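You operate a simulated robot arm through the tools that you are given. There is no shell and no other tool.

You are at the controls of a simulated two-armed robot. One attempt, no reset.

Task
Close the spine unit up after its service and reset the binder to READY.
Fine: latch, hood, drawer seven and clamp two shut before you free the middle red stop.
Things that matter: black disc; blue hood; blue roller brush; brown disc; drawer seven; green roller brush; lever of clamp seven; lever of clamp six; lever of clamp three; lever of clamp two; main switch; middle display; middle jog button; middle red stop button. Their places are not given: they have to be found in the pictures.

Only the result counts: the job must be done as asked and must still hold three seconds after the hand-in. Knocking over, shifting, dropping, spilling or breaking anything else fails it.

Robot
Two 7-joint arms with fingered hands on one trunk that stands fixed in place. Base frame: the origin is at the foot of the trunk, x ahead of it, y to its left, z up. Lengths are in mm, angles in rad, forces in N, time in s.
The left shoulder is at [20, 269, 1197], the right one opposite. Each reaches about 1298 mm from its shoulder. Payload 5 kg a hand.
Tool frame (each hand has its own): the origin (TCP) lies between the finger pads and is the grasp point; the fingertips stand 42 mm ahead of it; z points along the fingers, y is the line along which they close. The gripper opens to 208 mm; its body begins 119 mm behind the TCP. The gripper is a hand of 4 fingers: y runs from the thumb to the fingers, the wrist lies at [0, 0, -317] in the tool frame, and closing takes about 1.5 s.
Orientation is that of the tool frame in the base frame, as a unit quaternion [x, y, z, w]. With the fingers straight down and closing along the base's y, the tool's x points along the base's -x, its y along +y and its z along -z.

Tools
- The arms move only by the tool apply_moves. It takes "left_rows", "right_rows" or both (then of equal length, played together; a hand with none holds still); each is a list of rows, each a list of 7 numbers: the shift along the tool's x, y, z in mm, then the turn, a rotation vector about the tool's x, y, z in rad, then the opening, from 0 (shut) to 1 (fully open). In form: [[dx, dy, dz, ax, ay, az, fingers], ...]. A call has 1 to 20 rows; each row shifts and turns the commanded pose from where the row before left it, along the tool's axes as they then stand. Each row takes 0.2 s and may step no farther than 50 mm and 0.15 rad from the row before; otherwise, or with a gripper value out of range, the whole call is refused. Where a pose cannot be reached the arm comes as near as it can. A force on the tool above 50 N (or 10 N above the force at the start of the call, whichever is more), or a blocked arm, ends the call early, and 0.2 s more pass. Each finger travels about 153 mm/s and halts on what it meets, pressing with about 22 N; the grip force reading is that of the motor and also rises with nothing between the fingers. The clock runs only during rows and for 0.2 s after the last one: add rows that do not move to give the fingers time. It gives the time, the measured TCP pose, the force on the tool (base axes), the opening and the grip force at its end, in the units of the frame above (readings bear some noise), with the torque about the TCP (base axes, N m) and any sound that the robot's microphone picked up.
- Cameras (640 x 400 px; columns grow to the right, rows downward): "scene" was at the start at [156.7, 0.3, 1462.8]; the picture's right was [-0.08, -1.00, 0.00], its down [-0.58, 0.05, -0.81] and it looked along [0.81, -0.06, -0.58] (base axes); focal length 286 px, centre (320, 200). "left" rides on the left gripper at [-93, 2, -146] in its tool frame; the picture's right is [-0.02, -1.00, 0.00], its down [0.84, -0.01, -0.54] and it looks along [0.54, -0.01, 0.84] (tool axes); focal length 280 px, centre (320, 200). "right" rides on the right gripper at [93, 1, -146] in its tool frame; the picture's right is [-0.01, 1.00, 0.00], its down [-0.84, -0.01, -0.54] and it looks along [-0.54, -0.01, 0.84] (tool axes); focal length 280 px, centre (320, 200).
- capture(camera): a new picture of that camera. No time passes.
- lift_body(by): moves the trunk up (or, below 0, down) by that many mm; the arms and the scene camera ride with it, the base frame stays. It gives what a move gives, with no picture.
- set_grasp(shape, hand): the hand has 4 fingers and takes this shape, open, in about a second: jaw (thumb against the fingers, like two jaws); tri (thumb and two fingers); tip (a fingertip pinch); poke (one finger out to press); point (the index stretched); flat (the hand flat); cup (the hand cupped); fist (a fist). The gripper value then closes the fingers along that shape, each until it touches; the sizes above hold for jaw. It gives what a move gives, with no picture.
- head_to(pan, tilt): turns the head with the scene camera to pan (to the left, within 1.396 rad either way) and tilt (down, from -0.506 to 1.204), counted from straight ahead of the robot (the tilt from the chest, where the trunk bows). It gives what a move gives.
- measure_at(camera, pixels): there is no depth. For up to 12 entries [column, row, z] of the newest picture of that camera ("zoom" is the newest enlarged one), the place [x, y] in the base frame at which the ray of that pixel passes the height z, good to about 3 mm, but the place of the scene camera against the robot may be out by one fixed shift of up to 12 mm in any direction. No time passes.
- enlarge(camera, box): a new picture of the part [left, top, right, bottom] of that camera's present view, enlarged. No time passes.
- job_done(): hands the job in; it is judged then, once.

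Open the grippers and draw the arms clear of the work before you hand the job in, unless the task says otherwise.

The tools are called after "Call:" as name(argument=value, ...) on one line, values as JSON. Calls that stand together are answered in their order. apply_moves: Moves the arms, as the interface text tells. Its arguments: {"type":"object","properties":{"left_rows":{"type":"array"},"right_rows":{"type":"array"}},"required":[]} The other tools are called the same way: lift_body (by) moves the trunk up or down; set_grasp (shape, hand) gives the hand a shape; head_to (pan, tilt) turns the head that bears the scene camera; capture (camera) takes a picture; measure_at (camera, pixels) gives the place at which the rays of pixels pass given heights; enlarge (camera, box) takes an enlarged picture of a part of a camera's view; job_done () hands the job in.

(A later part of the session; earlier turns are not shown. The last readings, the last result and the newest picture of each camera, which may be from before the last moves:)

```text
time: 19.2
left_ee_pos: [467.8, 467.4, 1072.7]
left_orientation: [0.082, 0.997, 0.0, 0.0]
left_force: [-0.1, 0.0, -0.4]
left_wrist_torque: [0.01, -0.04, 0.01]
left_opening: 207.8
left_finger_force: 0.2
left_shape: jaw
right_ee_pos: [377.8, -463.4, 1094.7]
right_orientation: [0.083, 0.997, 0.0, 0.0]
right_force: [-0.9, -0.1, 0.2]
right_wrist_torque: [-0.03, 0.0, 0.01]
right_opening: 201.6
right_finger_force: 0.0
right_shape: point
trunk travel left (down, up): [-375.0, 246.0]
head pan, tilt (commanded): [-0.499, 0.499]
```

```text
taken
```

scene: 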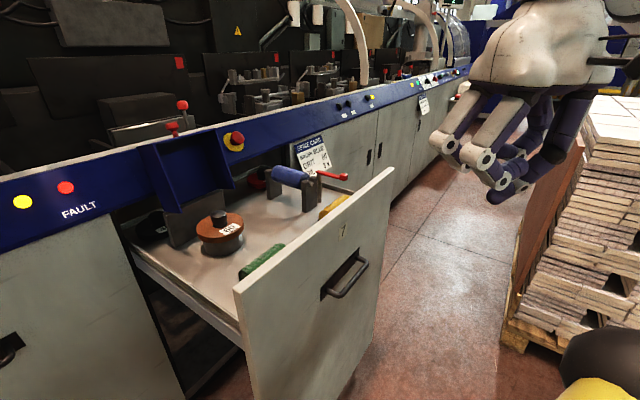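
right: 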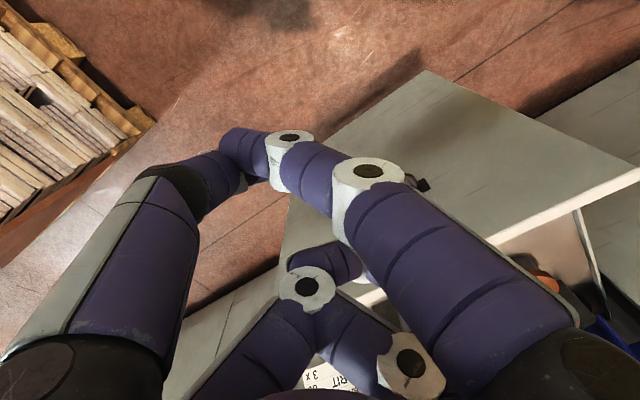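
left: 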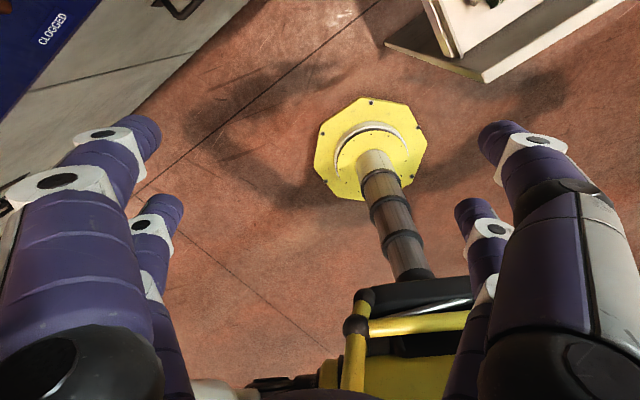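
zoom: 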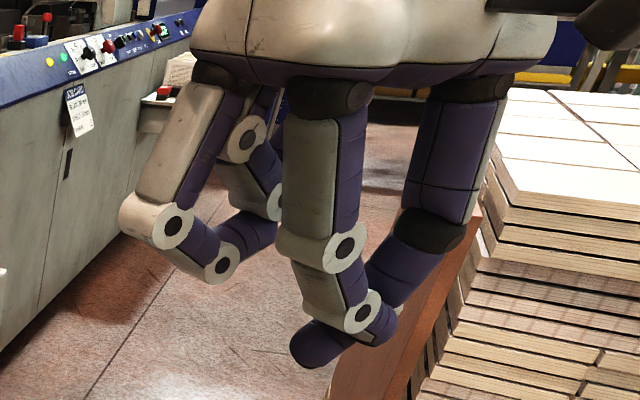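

The point shape leaves the index pointing down with the others curled. Before acting I want accurate positions, so I'll measure key points here at the low trunk and then again at full height.

Call:
head_to(pan=-0.25, tilt=0.6)

Call:
enlarge(camera="scene", box=[300, 80, 500, 205])

Call:
enlarge(camera="scene", box=[160, 80, 360, 205])

Call:
capture(camera="scene")

```text
time: 19.9
left_ee_pos: [467.8, 468.5, 1072.0]
left_orientation: [0.083, 0.997, 0.0, -0.001]
left_force: [-0.8, -0.1, 0.2]
left_wrist_torque: [0.0, -0.04, 0.0]
left_opening: 208.0
left_finger_force: 0.1
left_shape: jaw
right_ee_pos: [377.4, -463.5, 1093.9]
right_orientation: [0.084, 0.996, 0.001, 0.0]
right_force: [0.8, -0.3, -0.2]
right_wrist_torque: [0.0, -0.08, 0.01]
right_opening: 201.7
right_finger_force: 0.0
right_shape: point
trunk travel left (down, up): [-375.0, 246.0]
head pan, tilt (commanded): [-0.25, 0.6]
```

```text
3.20 times, centred on (400, 142) of scene
```

zoom: 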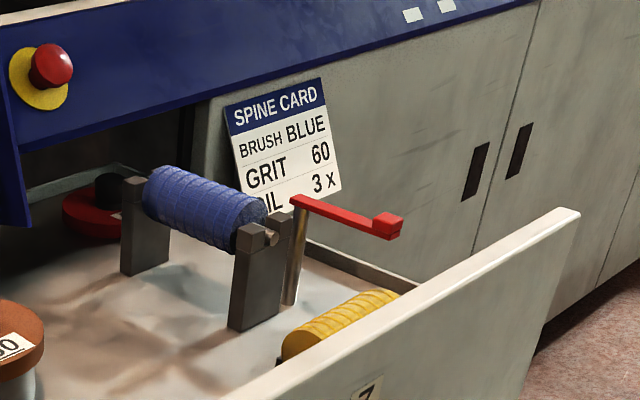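

```text
3.20 times, centred on (260, 142) of scene
```

zoom: 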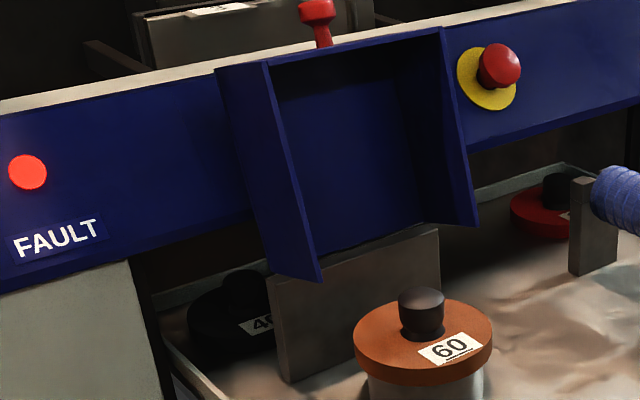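

```text
taken
```

scene: 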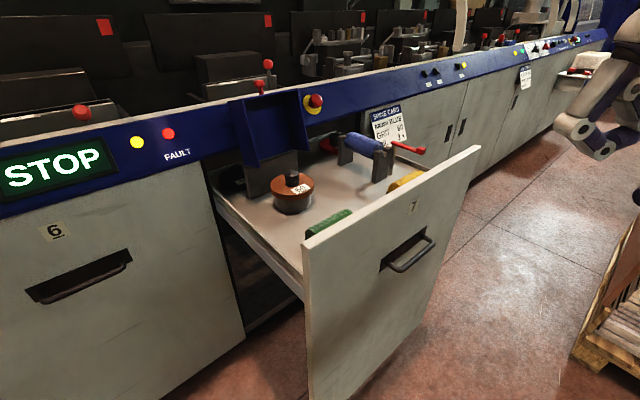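

I'll measure the rays in the current hood zoom, then zoom on the latch and drawer and measure those.

Call:
measure_at(camera="zoom", pixels=[[320, 279, 900], [320, 279, 1000], [477, 225, 900], [477, 225, 1000], [267, 62, 1000], [267, 62, 1100], [443, 28, 1000], [443, 28, 1100], [500, 67, 1000], [500, 67, 1100], [421, 293, 850], [421, 293, 950]])

Call:
measure_at(camera="scene", pixels=[[303, 236, 900], [303, 236, 800], [480, 148, 900], [480, 148, 800], [431, 239, 700], [431, 239, 800], [388, 268, 700], [388, 268, 800], [260, 86, 1100], [260, 86, 1000], [81, 112, 1000], [81, 112, 1100]])

Call:
enlarge(camera="scene", box=[300, 80, 500, 205])

Call:
measure_at(camera="zoom", pixels=[[292, 200, 900], [292, 200, 950], [378, 225, 900], [378, 225, 950], [272, 240, 880], [272, 240, 930], [252, 228, 880], [252, 228, 930], [132, 180, 880], [132, 180, 930], [290, 303, 800], [290, 303, 850]])

```text
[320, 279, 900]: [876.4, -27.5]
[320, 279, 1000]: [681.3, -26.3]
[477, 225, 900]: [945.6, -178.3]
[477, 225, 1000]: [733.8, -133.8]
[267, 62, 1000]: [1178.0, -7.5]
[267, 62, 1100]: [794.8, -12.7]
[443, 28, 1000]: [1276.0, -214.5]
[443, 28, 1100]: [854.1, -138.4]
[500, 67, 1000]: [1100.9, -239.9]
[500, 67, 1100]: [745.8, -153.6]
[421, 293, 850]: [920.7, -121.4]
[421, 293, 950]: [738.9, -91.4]
```

```text
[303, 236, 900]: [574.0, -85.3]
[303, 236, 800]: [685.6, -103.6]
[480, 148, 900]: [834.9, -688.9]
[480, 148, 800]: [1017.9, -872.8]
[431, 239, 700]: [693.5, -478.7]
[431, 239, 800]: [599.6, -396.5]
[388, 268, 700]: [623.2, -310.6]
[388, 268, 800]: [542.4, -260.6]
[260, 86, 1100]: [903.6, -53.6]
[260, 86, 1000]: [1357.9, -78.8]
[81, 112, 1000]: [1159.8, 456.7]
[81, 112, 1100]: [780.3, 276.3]
```

```text
3.20 times, centred on (400, 142) of scene
```

zoom: 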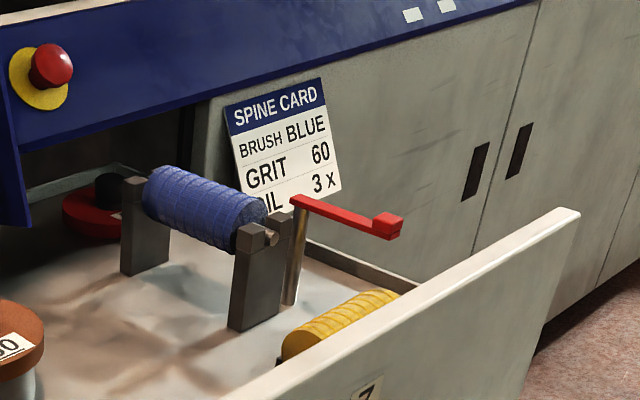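

```text
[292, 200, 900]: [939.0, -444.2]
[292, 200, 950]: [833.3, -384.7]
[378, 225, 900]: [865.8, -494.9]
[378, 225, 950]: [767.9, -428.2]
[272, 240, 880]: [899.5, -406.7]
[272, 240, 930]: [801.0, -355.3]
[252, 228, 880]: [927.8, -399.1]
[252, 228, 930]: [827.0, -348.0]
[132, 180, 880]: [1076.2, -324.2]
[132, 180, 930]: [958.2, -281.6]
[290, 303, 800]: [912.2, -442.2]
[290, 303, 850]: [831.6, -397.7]
```

Now I raise the trunk to full height for the second set of rays.

Call:
lift_body(by=246)

Call:
head_to(pan=-0.25, tilt=0.75)

Call:
capture(camera="scene")

Call:
enlarge(camera="scene", box=[300, 120, 500, 245])

Call:
enlarge(camera="scene", box=[160, 100, 360, 225])

```text
time: 22.5
left_ee_pos: [467.5, 467.2, 1318.9]
left_orientation: [0.083, 0.997, 0.0, 0.001]
left_force: [0.6, 0.6, 0.2]
left_wrist_torque: [-0.02, 0.02, -0.01]
left_opening: 208.0
left_finger_force: 0.2
left_shape: jaw
right_ee_pos: [377.8, -463.5, 1341.0]
right_orientation: [0.084, 0.996, 0.0, -0.001]
right_force: [-0.3, 0.1, -0.6]
right_wrist_torque: [0.01, 0.02, -0.02]
right_opening: 0.1
right_finger_force: 0.0
right_shape: point
trunk travel left (down, up): [-621.0, 0.0]
head pan, tilt (commanded): [-0.25, 0.6]
```

```text
time: 23.2
left_ee_pos: [468.4, 468.0, 1319.2]
left_orientation: [0.082, 0.997, 0.0, 0.0]
left_force: [0.2, -0.4, -0.4]
left_wrist_torque: [0.01, 0.0, -0.03]
left_opening: 207.9
left_finger_force: 0.1
left_shape: jaw
right_ee_pos: [378.4, -463.2, 1341.5]
right_orientation: [0.084, 0.996, 0.001, 0.0]
right_force: [0.0, 0.3, 0.2]
right_wrist_torque: [0.01, 0.01, -0.01]
right_opening: 0.0
right_finger_force: 0.0
right_shape: point
trunk travel left (down, up): [-621.0, 0.0]
head pan, tilt (commanded): [-0.25, 0.75]
```

```text
taken
```

scene: 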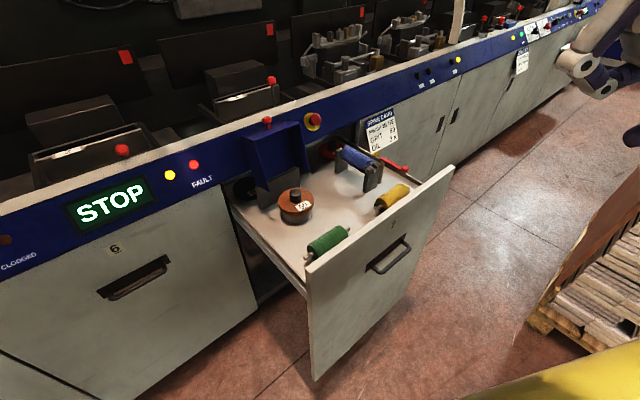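

```text
3.20 times, centred on (400, 182) of scene
```

zoom: 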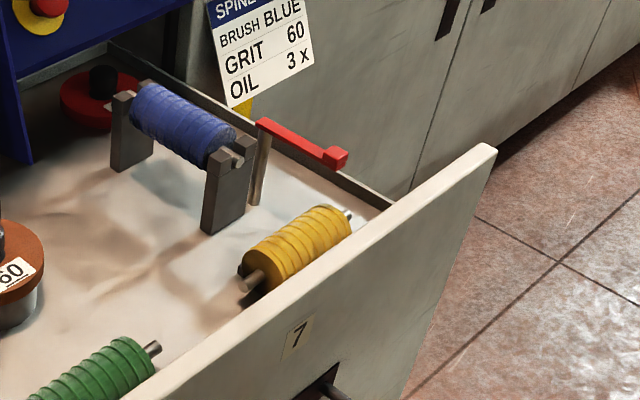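

```text
3.20 times, centred on (260, 162) of scene
```

zoom: 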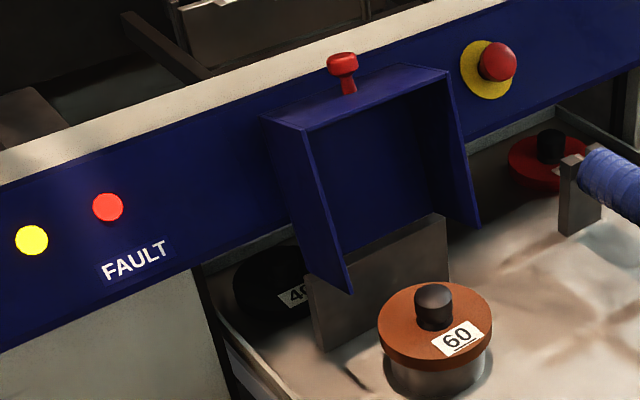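

I'll measure the same points in this second view: hood corners, stop head, disc knob, hood knob, then the latch and drawer.

Call:
measure_at(camera="zoom", pixels=[[350, 293, 900], [350, 293, 1000], [478, 227, 900], [478, 227, 1000], [303, 129, 1000], [303, 129, 1100], [447, 73, 1000], [447, 73, 1100], [498, 62, 1000], [498, 62, 1100], [434, 293, 850], [434, 293, 950]])

Call:
measure_at(camera="scene", pixels=[[306, 268, 900], [306, 268, 800], [454, 167, 900], [454, 167, 800], [406, 241, 700], [406, 241, 800], [371, 269, 700], [371, 269, 800], [267, 120, 1100], [267, 120, 1000], [121, 150, 1000], [121, 150, 1100]])

Call:
enlarge(camera="scene", box=[300, 120, 500, 245])

Call:
measure_at(camera="zoom", pixels=[[257, 120, 900], [257, 120, 950], [327, 158, 900], [327, 158, 950], [238, 162, 880], [238, 162, 930], [220, 153, 880], [220, 153, 930], [122, 97, 880], [122, 97, 930], [255, 205, 800], [255, 205, 850]])

```text
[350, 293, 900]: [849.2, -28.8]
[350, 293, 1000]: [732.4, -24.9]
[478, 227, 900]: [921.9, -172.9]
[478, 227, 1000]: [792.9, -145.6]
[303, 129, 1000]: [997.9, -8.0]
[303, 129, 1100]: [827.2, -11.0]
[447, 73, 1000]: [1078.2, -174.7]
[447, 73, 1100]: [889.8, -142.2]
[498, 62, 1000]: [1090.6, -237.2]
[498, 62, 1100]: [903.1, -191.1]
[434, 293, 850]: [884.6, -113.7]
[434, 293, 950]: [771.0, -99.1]
```

```text
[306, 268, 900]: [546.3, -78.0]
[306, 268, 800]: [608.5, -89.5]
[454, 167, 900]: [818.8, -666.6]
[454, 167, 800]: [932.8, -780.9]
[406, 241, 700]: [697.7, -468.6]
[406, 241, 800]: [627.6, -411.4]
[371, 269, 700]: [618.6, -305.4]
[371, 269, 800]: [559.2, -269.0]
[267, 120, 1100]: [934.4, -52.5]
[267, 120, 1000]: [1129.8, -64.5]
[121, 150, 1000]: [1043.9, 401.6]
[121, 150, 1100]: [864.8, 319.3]
```

```text
3.20 times, centred on (400, 182) of scene
```

zoom: 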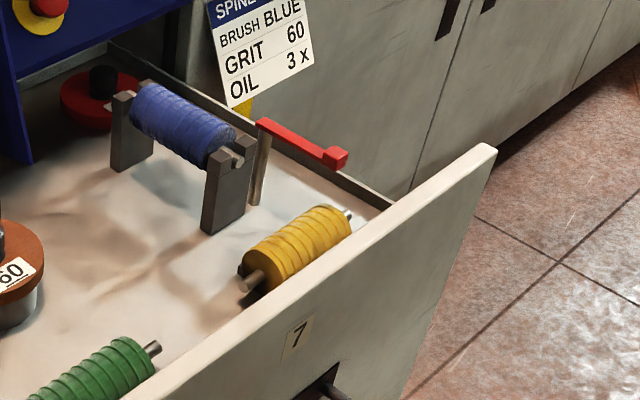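

```text
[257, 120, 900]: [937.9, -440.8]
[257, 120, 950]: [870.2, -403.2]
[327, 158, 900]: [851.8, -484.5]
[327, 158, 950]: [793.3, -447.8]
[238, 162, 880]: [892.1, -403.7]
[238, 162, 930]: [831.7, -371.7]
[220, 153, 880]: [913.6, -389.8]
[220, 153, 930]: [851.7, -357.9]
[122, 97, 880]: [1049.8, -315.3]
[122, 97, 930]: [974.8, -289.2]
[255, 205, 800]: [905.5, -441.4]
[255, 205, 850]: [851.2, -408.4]
```

Triangulation puts the hood knob near (932,-52,1101), disc knob (825,-105,903), stop head near (1065,-232,1015) and the latch arm at about z=900. I'll set the right hand to jaw, yaw it to line up with the machine, and fly its camera over the latch for a close look.

Call:
set_grasp(shape="jaw", hand="right")

Call:
apply_moves(right_rows=[[0, 0, 0, 0, 0, -0.127, 1], [0, 0, 0, 0, 0, -0.127, 1], [0, 0, 0, 0, 0, -0.127, 1], [0, 0, 0, 0, 0, -0.127, 1], [0, 0, 0, 0, 0, -0.127, 1], [-29.5, -16.7, 24.4, 0, 0, 0, 1], [-29.5, -16.7, 24.4, 0, 0, 0, 1], [-29.5, -16.7, 24.4, 0, 0, 0, 1], [-29.5, -16.7, 24.4, 0, 0, 0, 1], [-29.5, -16.7, 24.4, 0, 0, 0, 1], [-29.5, -16.7, 24.4, 0, 0, 0, 1], [-29.5, -16.7, 24.4, 0, 0, 0, 1], [-29.5, -16.7, 24.4, 0, 0, 0, 1], [-29.5, -16.7, 24.4, 0, 0, 0, 1], [-29.5, -16.7, 24.4, 0, 0, 0, 1]])

Call:
capture(camera="right")

Call:
capture(camera="scene")

```text
time: 24.1
left_ee_pos: [466.8, 467.6, 1319.4]
left_orientation: [0.083, 0.997, 0.0, 0.0]
left_force: [0.1, 1.3, 0.1]
left_wrist_torque: [0.01, 0.01, -0.03]
left_opening: 208.3
left_finger_force: 0.1
left_shape: jaw
right_ee_pos: [378.4, -463.1, 1339.7]
right_orientation: [0.082, 0.997, 0.0, 0.0]
right_force: [-0.4, 0.6, 0.3]
right_wrist_torque: [0.0, -0.03, 0.0]
right_opening: 207.9
right_finger_force: 0.0
right_shape: jaw
trunk travel left (down, up): [-621.0, 0.0]
head pan, tilt (commanded): [-0.25, 0.75]
```

```text
time: 27.3
left_ee_pos: [468.4, 467.6, 1318.1]
left_orientation: [0.083, 0.997, 0.0, 0.0]
left_force: [1.2, 0.9, -0.3]
left_wrist_torque: [0.02, 0.13, 0.03]
left_opening: 208.1
left_finger_force: 0.1
left_shape: jaw
right_ee_pos: [716.6, -479.6, 1098.1]
right_orientation: [-0.232, 0.973, 0.001, -0.001]
right_force: [-0.4, -0.1, 0.8]
right_wrist_torque: [0.06, 0.03, 0.0]
right_opening: 208.0
right_finger_force: 0.1
right_shape: jaw
trunk travel left (down, up): [-621.0, 0.0]
head pan, tilt (commanded): [-0.25, 0.75]
```

```text
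taken
```

right: 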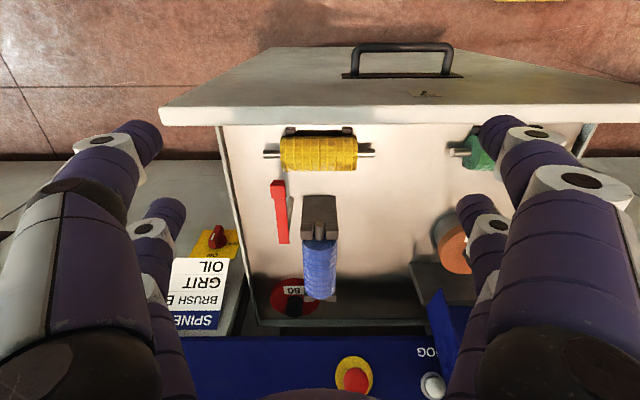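

```text
taken
```

scene: 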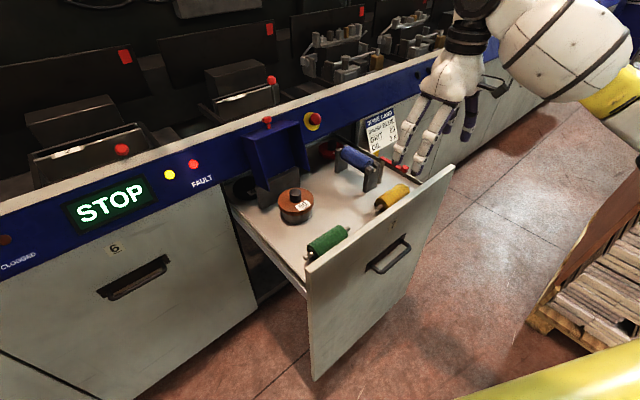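

The right camera is now aligned with the machine; the latch arm is at (280,210), and a white JOG button hides behind the hood at (432,385). I'll enlarge the latch and the jog/stop area.

Call:
enlarge(camera="right", box=[220, 120, 380, 220])

Call:
enlarge(camera="right", box=[300, 300, 460, 400])

Call:
enlarge(camera="right", box=[170, 215, 310, 325])

```text
4.00 times, centred on (300, 170) of right
```

zoom: 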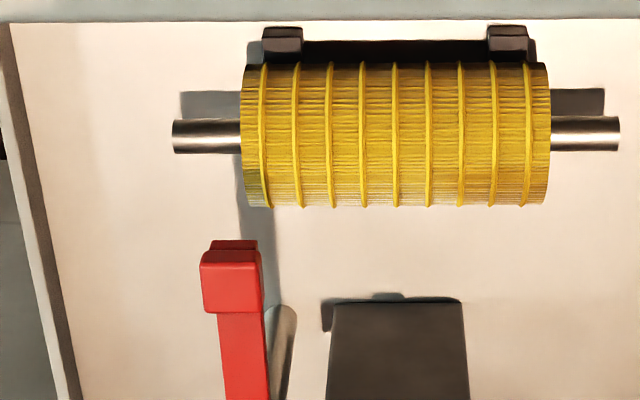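

```text
4.00 times, centred on (380, 350) of right
```

zoom: 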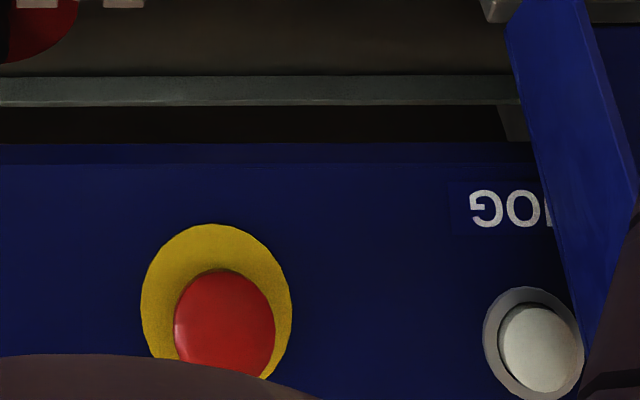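

```text
3.64 times, centred on (240, 270) of right
```

zoom: 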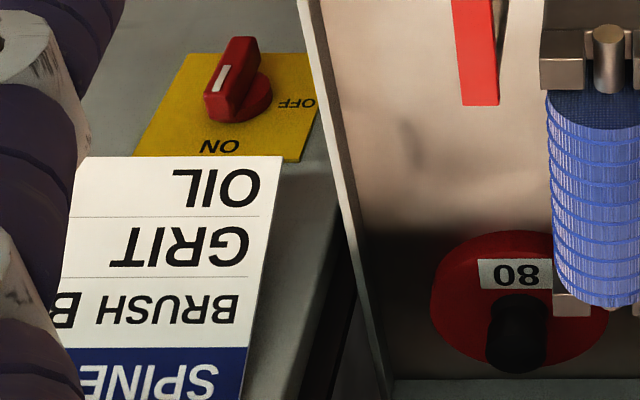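

The main switch handle's mark points at ON, so it is on. Now a zoom on the full latch arm and bearing.

Call:
enlarge(camera="right", box=[250, 160, 362, 230])

Call:
measure_at(camera="zoom", pixels=[[160, 150, 905], [170, 470, 905], [320, 320, 890]])

```text
5.71 times, centred on (306, 195) of right
```

zoom: 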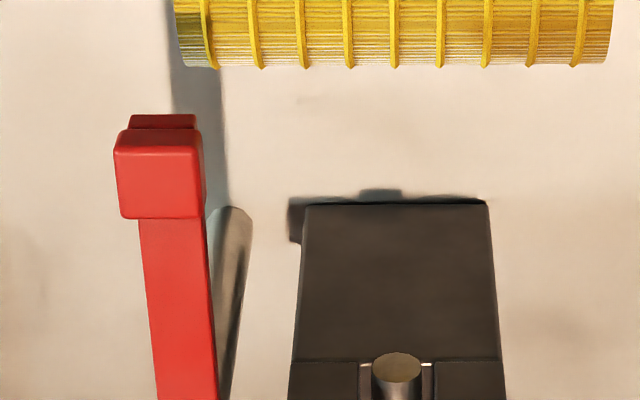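

```text
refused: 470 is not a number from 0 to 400
```

The post stands under the arm's far root; the block end is at right-camera (278,189), the root near (282,243), and the shaft end at (319,226). I'll take measurements, then descend 80 mm for stereo.

Call:
enlarge(camera="right", box=[240, 170, 368, 250])

Call:
measure_at(camera="right", pixels=[[270, 186, 880], [270, 186, 930], [284.5, 186, 880], [284.5, 186, 930], [288, 243, 880], [288, 243, 930], [320, 226, 880], [320, 226, 930], [290, 197, 813], [303, 196, 890], [335.5, 196, 890], [275, 243, 905]])

Call:
apply_moves(right_rows=[[0, 0, 40, 0, 0, 0, 1], [0, 0, 40, 0, 0, 0, 1], [0, 0, 0, 0, 0, 0, 1]])

Call:
capture(camera="right")

Call:
enlarge(camera="right", box=[220, 130, 380, 230])

```text
5.00 times, centred on (304, 210) of right
```

zoom: 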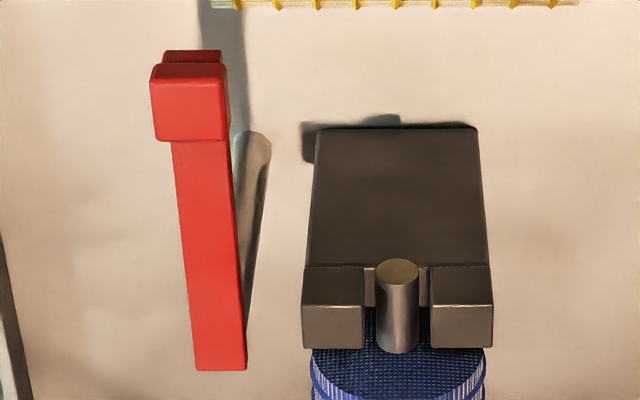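

```text
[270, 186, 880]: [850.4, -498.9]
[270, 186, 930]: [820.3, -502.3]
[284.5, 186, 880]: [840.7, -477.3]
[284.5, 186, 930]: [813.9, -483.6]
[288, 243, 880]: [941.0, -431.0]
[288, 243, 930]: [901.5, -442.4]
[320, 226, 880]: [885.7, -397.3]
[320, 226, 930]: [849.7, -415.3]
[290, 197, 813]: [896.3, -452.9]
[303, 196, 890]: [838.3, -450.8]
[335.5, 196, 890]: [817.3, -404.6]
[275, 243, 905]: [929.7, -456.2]
```

```text
time: 28.1
left_ee_pos: [468.4, 468.8, 1318.8]
left_orientation: [0.083, 0.997, 0.0, 0.0]
left_force: [0.1, -0.1, -0.7]
left_wrist_torque: [-0.03, 0.01, -0.04]
left_opening: 207.9
left_finger_force: 0.0
left_shape: jaw
right_ee_pos: [715.1, -475.5, 1016.4]
right_orientation: [-0.232, 0.973, 0.0, 0.0]
right_force: [-0.1, 0.4, -0.4]
right_wrist_torque: [-0.02, 0.01, 0.01]
right_opening: 208.0
right_finger_force: 0.1
right_shape: jaw
trunk travel left (down, up): [-621.0, 0.0]
head pan, tilt (commanded): [-0.25, 0.75]
```

```text
taken
```

right: 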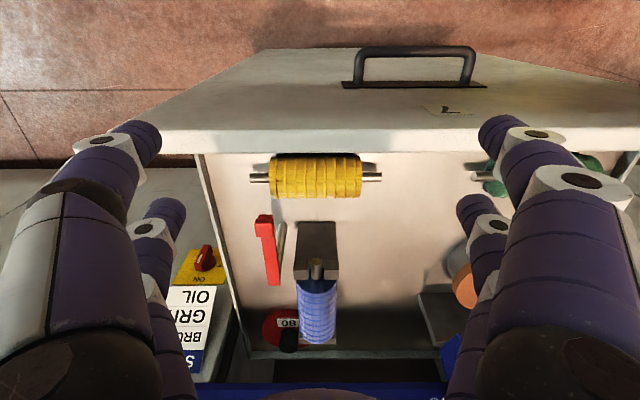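

```text
4.00 times, centred on (300, 180) of right
```

zoom: 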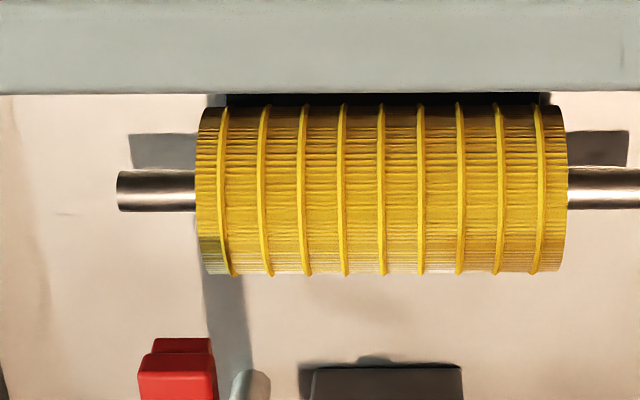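

Now the block is at about (263,222) in the lower view. I'll enlarge and measure the same points.

Call:
enlarge(camera="right", box=[230, 205, 358, 285])

```text
5.00 times, centred on (294, 245) of right
```

zoom: 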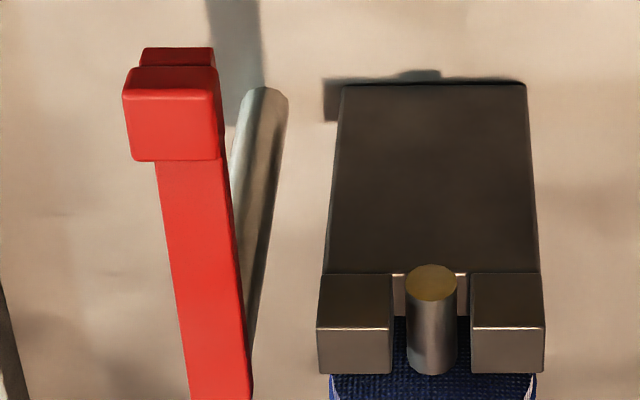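

I'll measure the corresponding rays in this lower view and see the arm root too.

Call:
measure_at(camera="right", pixels=[[256, 237, 880], [256, 237, 930], [274, 237, 880], [274, 237, 930], [316.4, 261.4, 880], [316.4, 261.4, 930], [294, 260, 880], [294, 260, 930], [338.4, 260, 880], [338.4, 260, 930]])

Call:
enlarge(camera="right", box=[230, 240, 358, 320])

```text
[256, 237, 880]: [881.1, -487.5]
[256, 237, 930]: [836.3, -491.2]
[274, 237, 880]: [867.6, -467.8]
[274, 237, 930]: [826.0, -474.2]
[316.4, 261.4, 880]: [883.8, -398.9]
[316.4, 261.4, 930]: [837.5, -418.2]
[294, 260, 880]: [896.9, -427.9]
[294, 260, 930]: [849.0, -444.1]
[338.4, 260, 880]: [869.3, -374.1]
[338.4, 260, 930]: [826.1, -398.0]
```

```text
5.00 times, centred on (294, 280) of right
```

zoom: 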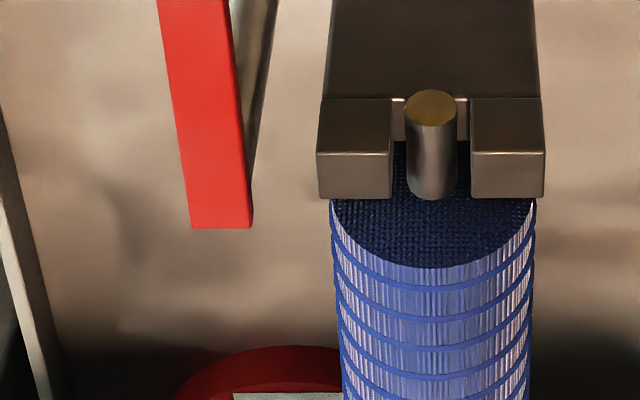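

The arm root end in this view is at (268–281, 286). I'll measure it and the block's near edge.

Call:
measure_at(camera="right", pixels=[[268, 285.6, 880], [268, 285.6, 910], [280.6, 285.6, 880], [280.6, 285.6, 910], [255, 220, 915], [273, 220, 915], [283, 224, 813], [262, 237, 910], [284, 140, 900], [400, 138, 900], [350, 82, 800], [482, 82, 800]])

```text
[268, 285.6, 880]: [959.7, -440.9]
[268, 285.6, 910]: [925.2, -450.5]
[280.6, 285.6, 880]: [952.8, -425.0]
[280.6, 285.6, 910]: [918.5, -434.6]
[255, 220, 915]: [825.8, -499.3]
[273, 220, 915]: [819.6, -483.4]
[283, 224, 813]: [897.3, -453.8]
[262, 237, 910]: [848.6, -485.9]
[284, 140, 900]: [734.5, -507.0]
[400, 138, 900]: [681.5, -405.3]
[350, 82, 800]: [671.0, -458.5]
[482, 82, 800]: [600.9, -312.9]
```

The latch pivots on the vertical post at n≈607,u≈810 (machine axes), its arm lies at z≈911 pointing toward the drawer front, and the roller shaft end at u≈754 lies left of it, so it should swing left over the shaft. I'll close the right fingers into a compact pusher and look.

Call:
apply_moves(right_rows=[[0, 0, -30, 0, 0, 0, 0], [0, 0, -30, 0, 0, 0, 0], [0, 0, 0, 0, 0, 0, 0], [0, 0, 0, 0, 0, 0, 0], [0, 0, 0, 0, 0, 0, 0], [0, 0, 0, 0, 0, 0, 0], [0, 0, 0, 0, 0, 0, 0], [0, 0, 0, 0, 0, 0, 0]])

Call:
capture(camera="right")

Call:
enlarge(camera="scene", box=[340, 40, 540, 200])

```text
time: 29.9
left_ee_pos: [466.9, 468.3, 1319.4]
left_orientation: [0.083, 0.997, 0.0, 0.0]
left_force: [-0.4, -0.1, -0.1]
left_wrist_torque: [-0.01, 0.0, -0.01]
left_opening: 208.0
left_finger_force: 0.0
left_shape: jaw
right_ee_pos: [718.7, -478.0, 1074.2]
right_orientation: [-0.232, 0.973, 0.0, 0.0]
right_force: [0.8, -0.3, -0.5]
right_wrist_torque: [0.03, 0.0, -0.05]
right_opening: 0.0
right_finger_force: 21.6
right_shape: jaw
trunk travel left (down, up): [-621.0, 0.0]
head pan, tilt (commanded): [-0.25, 0.75]
```

```text
taken
```

right: 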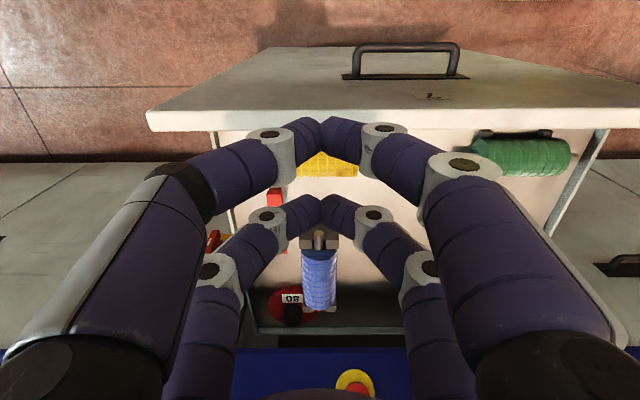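

```text
2.50 times, centred on (440, 120) of scene
```

zoom: 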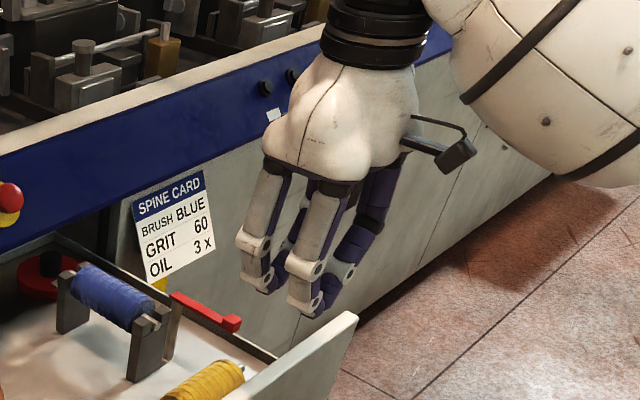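

Closed, the fingertips form a V at the centre, so pushing with the inner pads of the open jaw's right-hand pair will be cleaner. First I check where the drawer front panel's top strip lies (rows ~112–130) so the fingers don't hit it.

Call:
measure_at(camera="right", pixels=[[230, 131, 935], [230, 131, 900], [230, 110, 935], [230, 110, 900], [580, 129, 935], [580, 129, 900], [580, 105, 935], [580, 105, 900], [146, 130, 900], [214, 160, 850], [340, 170, 860]])

Call:
enlarge(camera="right", box=[130, 80, 290, 180])

```text
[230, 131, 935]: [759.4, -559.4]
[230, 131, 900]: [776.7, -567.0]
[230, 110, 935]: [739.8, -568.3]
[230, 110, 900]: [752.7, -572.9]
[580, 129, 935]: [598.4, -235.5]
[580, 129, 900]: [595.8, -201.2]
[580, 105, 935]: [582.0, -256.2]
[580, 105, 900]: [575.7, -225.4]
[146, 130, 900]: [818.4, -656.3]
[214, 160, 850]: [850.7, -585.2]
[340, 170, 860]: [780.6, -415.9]
```

```text
4.00 times, centred on (210, 130) of right
```

zoom: 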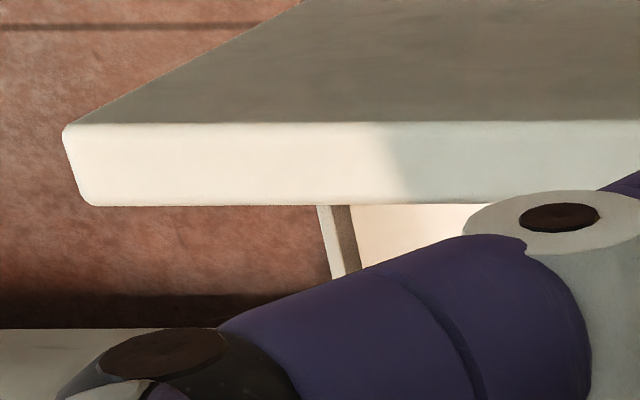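

The front panel's inner edge is at n≈427 (z≈925), so I'll keep the fingers at n≥445. I open the jaw and move to n=495,u=731 above the latch so the right finger pair comes down outside the block.

Call:
apply_moves(right_rows=[[0, 0, 0, 0, 0, 0, 1], [0, 0, 0, 0, 0, 0, 1], [-23, 7, 0, 0, 0, 0, 1], [-23, 7, 0, 0, 0, 0, 1], [-23, 6, 0, 0, 0, 0, 1], [0, 0, 30, 0, 0, 0, 1], [0, 0, 30, 0, 0, 0, 1], [0, 0, 30, 0, 0, 0, 1], [0, 0, 0, 0, 0, 0, 1]])

Call:
capture(camera="right")

Call:
enlarge(camera="scene", box=[320, 80, 480, 200])

```text
time: 31.9
left_ee_pos: [467.7, 468.5, 1319.3]
left_orientation: [0.081, 0.997, -0.001, 0.001]
left_force: [-0.1, 0.2, -0.4]
left_wrist_torque: [-0.04, -0.05, 0.01]
left_opening: 208.0
left_finger_force: 0.0
left_shape: jaw
right_ee_pos: [770.4, -431.0, 984.7]
right_orientation: [-0.233, 0.973, -0.001, -0.001]
right_force: [0.9, -0.4, 0.5]
right_wrist_torque: [-0.06, -0.03, 0.0]
right_opening: 208.0
right_finger_force: 0.0
right_shape: jaw
trunk travel left (down, up): [-621.0, 0.0]
head pan, tilt (commanded): [-0.25, 0.75]
```

```text
taken
```

right: 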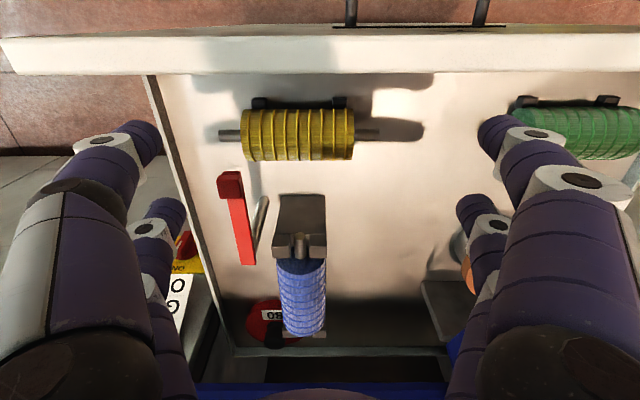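

```text
3.33 times, centred on (400, 140) of scene
```

zoom: 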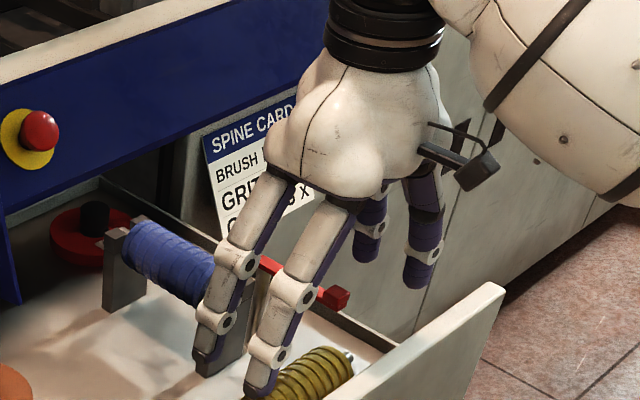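

TCP is at n≈493,u≈732; the right pair straddles outside of the block (231,185). I descend 48 mm so the tips reach about z=895.

Call:
apply_moves(right_rows=[[0, 0, 25, 0, 0, 0, 1], [0, 0, 23, 0, 0, 0, 1], [0, 0, 0, 0, 0, 0, 1]])

Call:
capture(camera="right")

Call:
enlarge(camera="scene", box=[320, 80, 480, 200])

```text
time: 32.7
left_ee_pos: [467.9, 468.4, 1318.9]
left_orientation: [0.083, 0.997, 0.0, 0.0]
left_force: [0.3, 0.2, -0.8]
left_wrist_torque: [-0.03, 0.0, 0.01]
left_opening: 208.2
left_finger_force: 0.1
left_shape: jaw
right_ee_pos: [769.3, -428.6, 934.5]
right_orientation: [-0.232, 0.973, 0.0, -0.001]
right_force: [-0.2, 0.7, 0.1]
right_wrist_torque: [0.0, -0.02, -0.01]
right_opening: 207.8
right_finger_force: 0.0
right_shape: jaw
trunk travel left (down, up): [-621.0, 0.0]
head pan, tilt (commanded): [-0.25, 0.75]
```

```text
taken
```

right: 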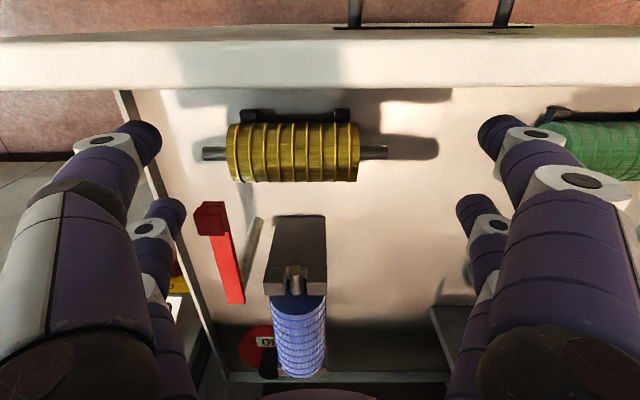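

```text
3.33 times, centred on (400, 140) of scene
```

zoom: 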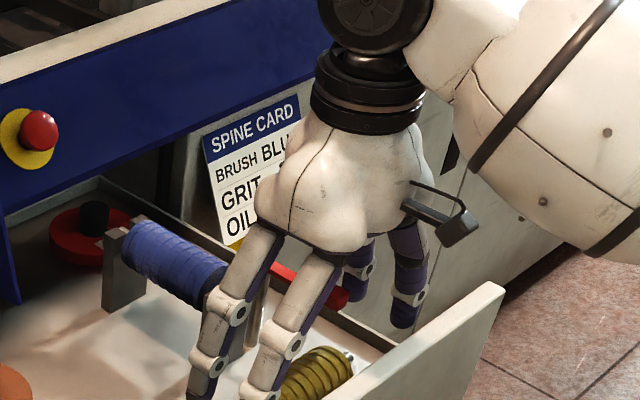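

The far right-pair finger sits about 8 px right of the block, with clearance from the front panel. I begin sweeping the block left along its arc, first to about 30°.

Call:
apply_moves(right_rows=[[-1.3, 11.6, 0, 0, 0, 0, 1], [1.9, 10.8, 0, 0, 0, 0, 1], [1.9, 10.8, 0, 0, 0, 0, 1], [-1, 10.8, 0, 0, 0, 0, 1], [-1, 10.9, 0, 0, 0, 0, 1], [0, 0, 0, 0, 0, 0, 1]])

Call:
capture(camera="right")

```text
time: 34.1
left_ee_pos: [468.5, 468.8, 1318.5]
left_orientation: [0.083, 0.997, 0.0, 0.0]
left_force: [-0.2, 0.4, -0.5]
left_wrist_torque: [0.04, 0.01, -0.01]
left_opening: 207.7
left_finger_force: 0.1
left_shape: jaw
right_ee_pos: [744.9, -381.7, 939.8]
right_orientation: [-0.231, 0.973, 0.001, 0.0]
right_force: [0.1, -0.2, 0.0]
right_wrist_torque: [0.0, -0.02, 0.02]
right_opening: 208.0
right_finger_force: 0.1
right_shape: jaw
trunk travel left (down, up): [-621.0, 0.0]
head pan, tilt (commanded): [-0.25, 0.75]
```

```text
taken
```

right: 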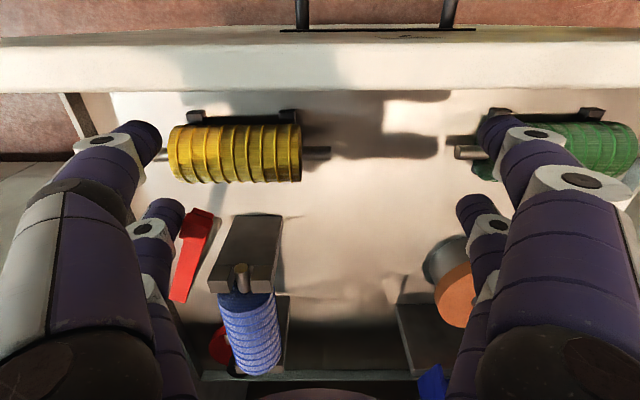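

The arm is swinging left with the finger behind the block (no notable force). I continue to about 60°.

Call:
apply_moves(right_rows=[[-3.7, 10.3, 0, 0, 0, 0, 1], [-3.8, 10.3, 0, 0, 0, 0, 1], [-6.3, 9, 0, 0, 0, 0, 1], [-6.3, 9, 0, 0, 0, 0, 1], [0, 0, 0, 0, 0, 0, 1]])

Call:
capture(camera="right")

```text
time: 35.3
left_ee_pos: [467.9, 467.7, 1318.4]
left_orientation: [0.083, 0.997, 0.001, 0.001]
left_force: [-0.1, -0.3, -0.2]
left_wrist_torque: [-0.01, 0.01, 0.01]
left_opening: 208.1
left_finger_force: 0.0
left_shape: jaw
right_ee_pos: [745.5, -337.9, 939.1]
right_orientation: [-0.232, 0.973, 0.0, -0.001]
right_force: [0.6, -0.8, -0.3]
right_wrist_torque: [0.01, 0.03, 0.0]
right_opening: 208.0
right_finger_force: 0.0
right_shape: jaw
trunk travel left (down, up): [-621.0, 0.0]
head pan, tilt (commanded): [-0.25, 0.75]
```

```text
taken
```

right: 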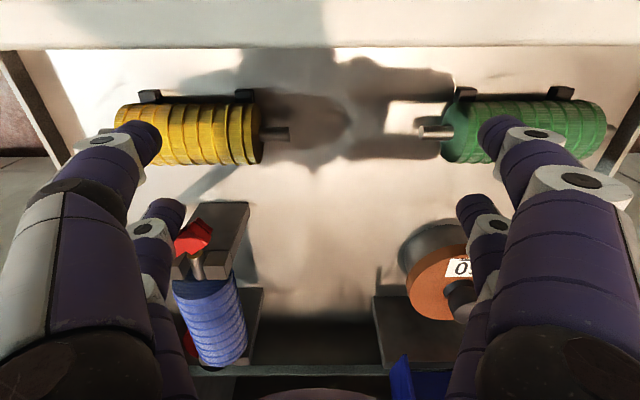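

The block is now over the bearing at (193,238), about 60°. I continue along the arc to 80°, watching for the stop.

Call:
apply_moves(right_rows=[[-8.5, 7, -2, 0, 0, 0, 1], [-8.5, 7, -2, 0, 0, 0, 1], [-8, 4, 0, 0, 0, 0, 1], [0, 0, 0, 0, 0, 0, 1]])

Call:
capture(camera="right")

Call:
enlarge(camera="right", box=[130, 190, 290, 290])

```text
time: 36.3
left_ee_pos: [467.2, 468.2, 1318.5]
left_orientation: [0.083, 0.997, 0.0, 0.001]
left_force: [0.2, 0.3, 0.6]
left_wrist_torque: [-0.01, 0.01, 0.02]
left_opening: 208.0
left_finger_force: 0.0
left_shape: jaw
right_ee_pos: [758.9, -311.5, 942.2]
right_orientation: [-0.232, 0.973, 0.0, 0.0]
right_force: [0.5, 0.8, -0.3]
right_wrist_torque: [0.04, -0.02, -0.04]
right_opening: 207.7
right_finger_force: 0.0
right_shape: jaw
trunk travel left (down, up): [-621.0, 0.0]
head pan, tilt (commanded): [-0.25, 0.75]
```

```text
taken
```

right: 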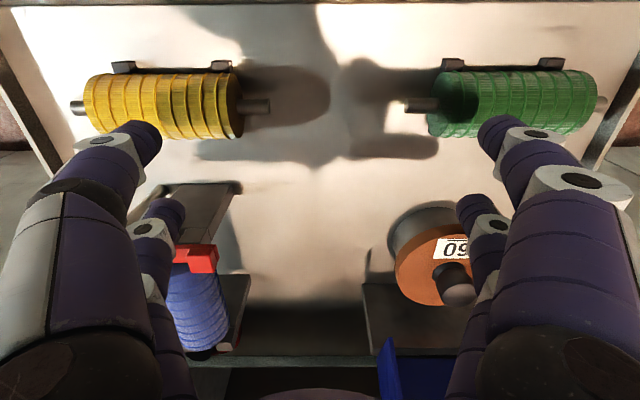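

```text
4.00 times, centred on (210, 240) of right
```

zoom: 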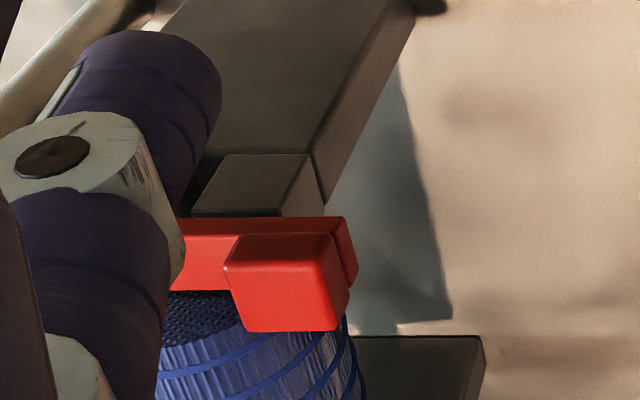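

The arm now lies nearly across the shaft. I'll push a little farther inward (+n) to make sure it reaches its stop.

Call:
apply_moves(right_rows=[[-6, 2, 0, 0, 0, 0, 1], [-6, 2, 0, 0, 0, 0, 1], [-5, 0, 0, 0, 0, 0, 1], [0, 0, 0, 0, 0, 0, 1]])

Call:
capture(camera="right")

Call:
enlarge(camera="right", box=[130, 190, 290, 290])

```text
time: 37.3
left_ee_pos: [467.9, 467.5, 1319.4]
left_orientation: [0.083, 0.997, 0.0, 0.0]
left_force: [0.3, 0.0, -0.6]
left_wrist_torque: [-0.02, -0.02, 0.0]
left_opening: 208.0
left_finger_force: 0.1
left_shape: jaw
right_ee_pos: [771.5, -298.7, 942.7]
right_orientation: [-0.232, 0.973, 0.0, 0.0]
right_force: [0.7, -0.1, -0.5]
right_wrist_torque: [0.01, -0.01, -0.01]
right_opening: 208.3
right_finger_force: 0.1
right_shape: jaw
trunk travel left (down, up): [-621.0, 0.0]
head pan, tilt (commanded): [-0.25, 0.75]
```

```text
taken
```

right: 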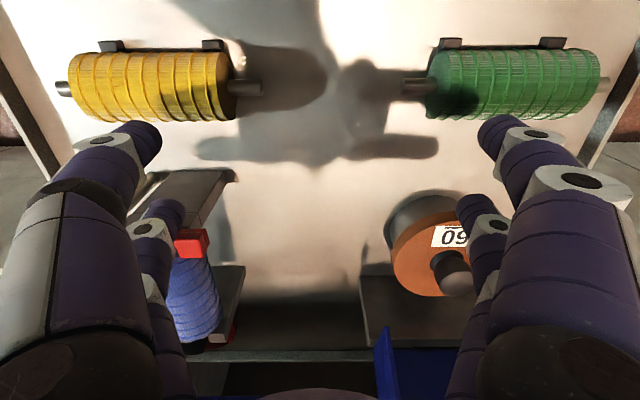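

```text
4.00 times, centred on (210, 240) of right
```

zoom: 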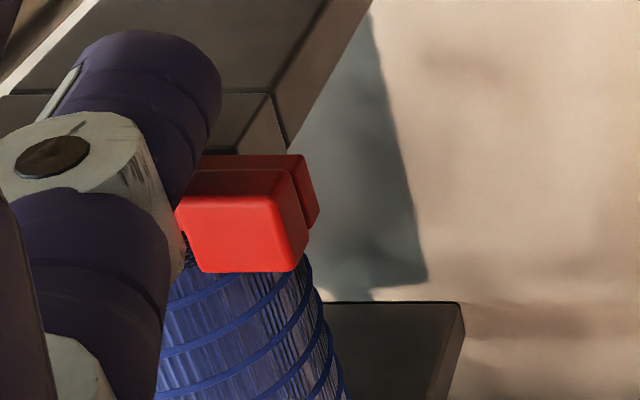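

No force and the block looks aligned across the shaft. I'll back off toward the front and raise the hand to see the latch clearly.

Call:
apply_moves(right_rows=[[15, 0, 0, 0, 0, 0, 1], [15, 0, -10, 0, 0, 0, 1], [10, 0, -40, 0, 0, 0, 1], [10, -30, -40, 0, 0, 0, 1], [10, -40, -30, 0, 0, 0, 1], [0, -30, 0, 0, 0, 0, 1], [0, 0, 0, 0, 0, 0, 1]])

Call:
capture(camera="right")

Call:
enlarge(camera="right", box=[220, 140, 380, 240])

Call:
enlarge(camera="scene", box=[300, 100, 460, 200])

```text
refused: row 4 steps farther than a row can; nothing moved
```

```text
taken
```

right: 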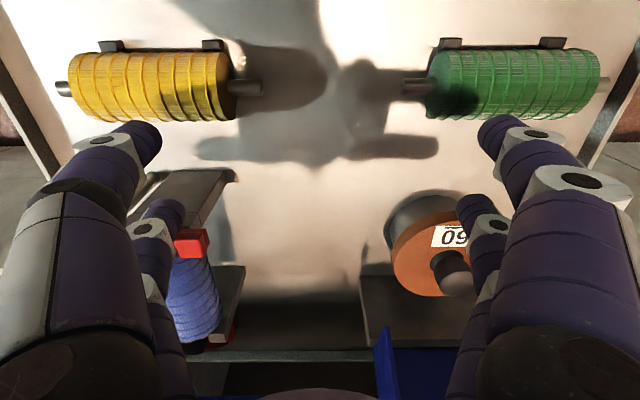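

```text
4.00 times, centred on (300, 190) of right
```

zoom: 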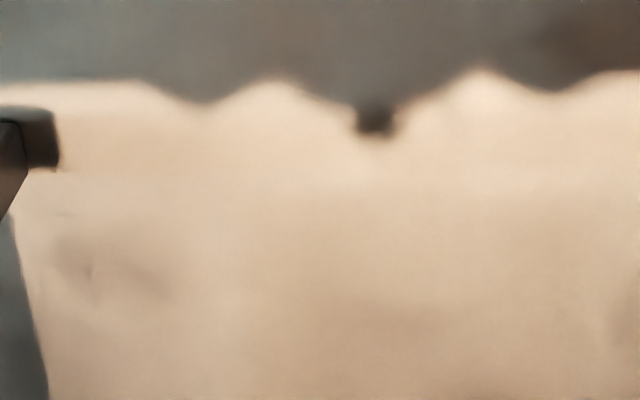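

```text
4.00 times, centred on (380, 150) of scene
```

zoom: 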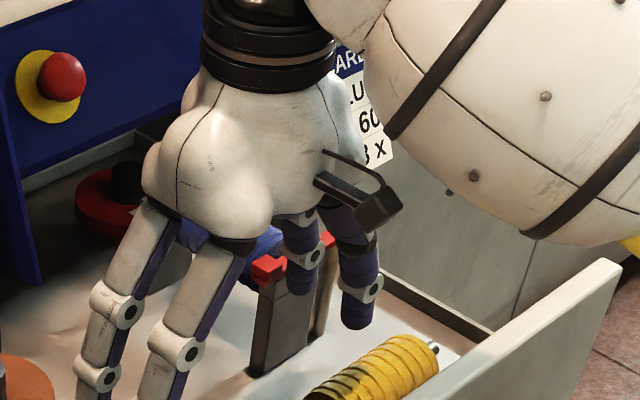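

The retreat was refused for one too-long row, so I split it up: back out 30 mm, then rise, then shift right to look.

Call:
apply_moves(right_rows=[[15, 0, 0, 0, 0, 0, 1], [15, 0, -10, 0, 0, 0, 1], [10, 0, -40, 0, 0, 0, 1], [10, -20, -40, 0, 0, 0, 1], [10, -30, -30, 0, 0, 0, 1], [0, -40, 0, 0, 0, 0, 1], [0, 0, 0, 0, 0, 0, 1]])

Call:
capture(camera="right")

Call:
enlarge(camera="right", box=[220, 140, 380, 240])

Call:
enlarge(camera="scene", box=[300, 100, 460, 200])

```text
time: 38.9
left_ee_pos: [466.0, 468.8, 1319.2]
left_orientation: [0.081, 0.997, 0.0, 0.0]
left_force: [-0.7, 1.9, 0.4]
left_wrist_torque: [-0.14, -0.1, 0.03]
left_opening: 208.0
left_finger_force: 0.1
left_shape: jaw
right_ee_pos: [759.3, -406.6, 1063.7]
right_orientation: [-0.232, 0.973, 0.0, 0.0]
right_force: [0.5, 0.9, 0.3]
right_wrist_torque: [-0.14, -0.04, 0.01]
right_opening: 207.9
right_finger_force: 0.0
right_shape: jaw
trunk travel left (down, up): [-621.0, 0.0]
head pan, tilt (commanded): [-0.25, 0.75]
```

```text
taken
```

right: 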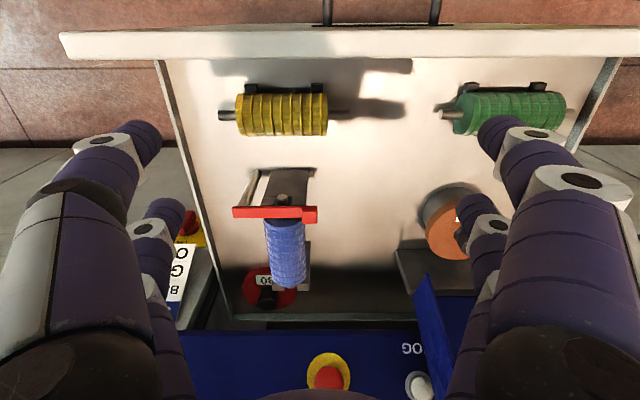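

```text
4.00 times, centred on (300, 190) of right
```

zoom: 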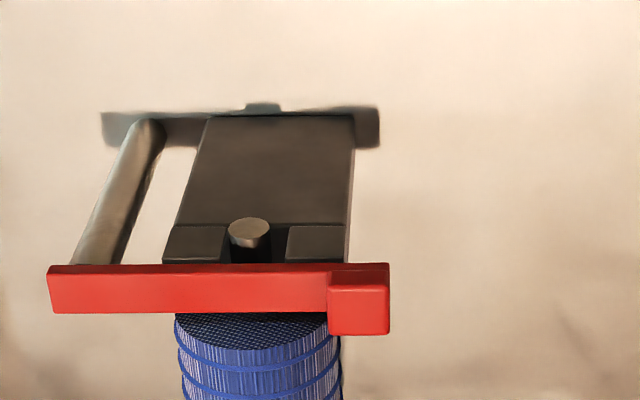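

```text
4.00 times, centred on (380, 150) of scene
```

zoom: 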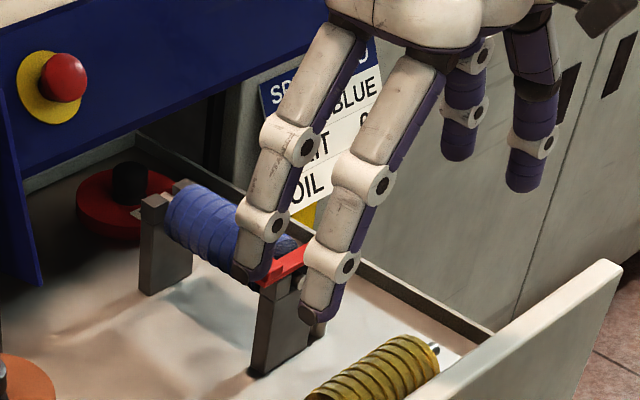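

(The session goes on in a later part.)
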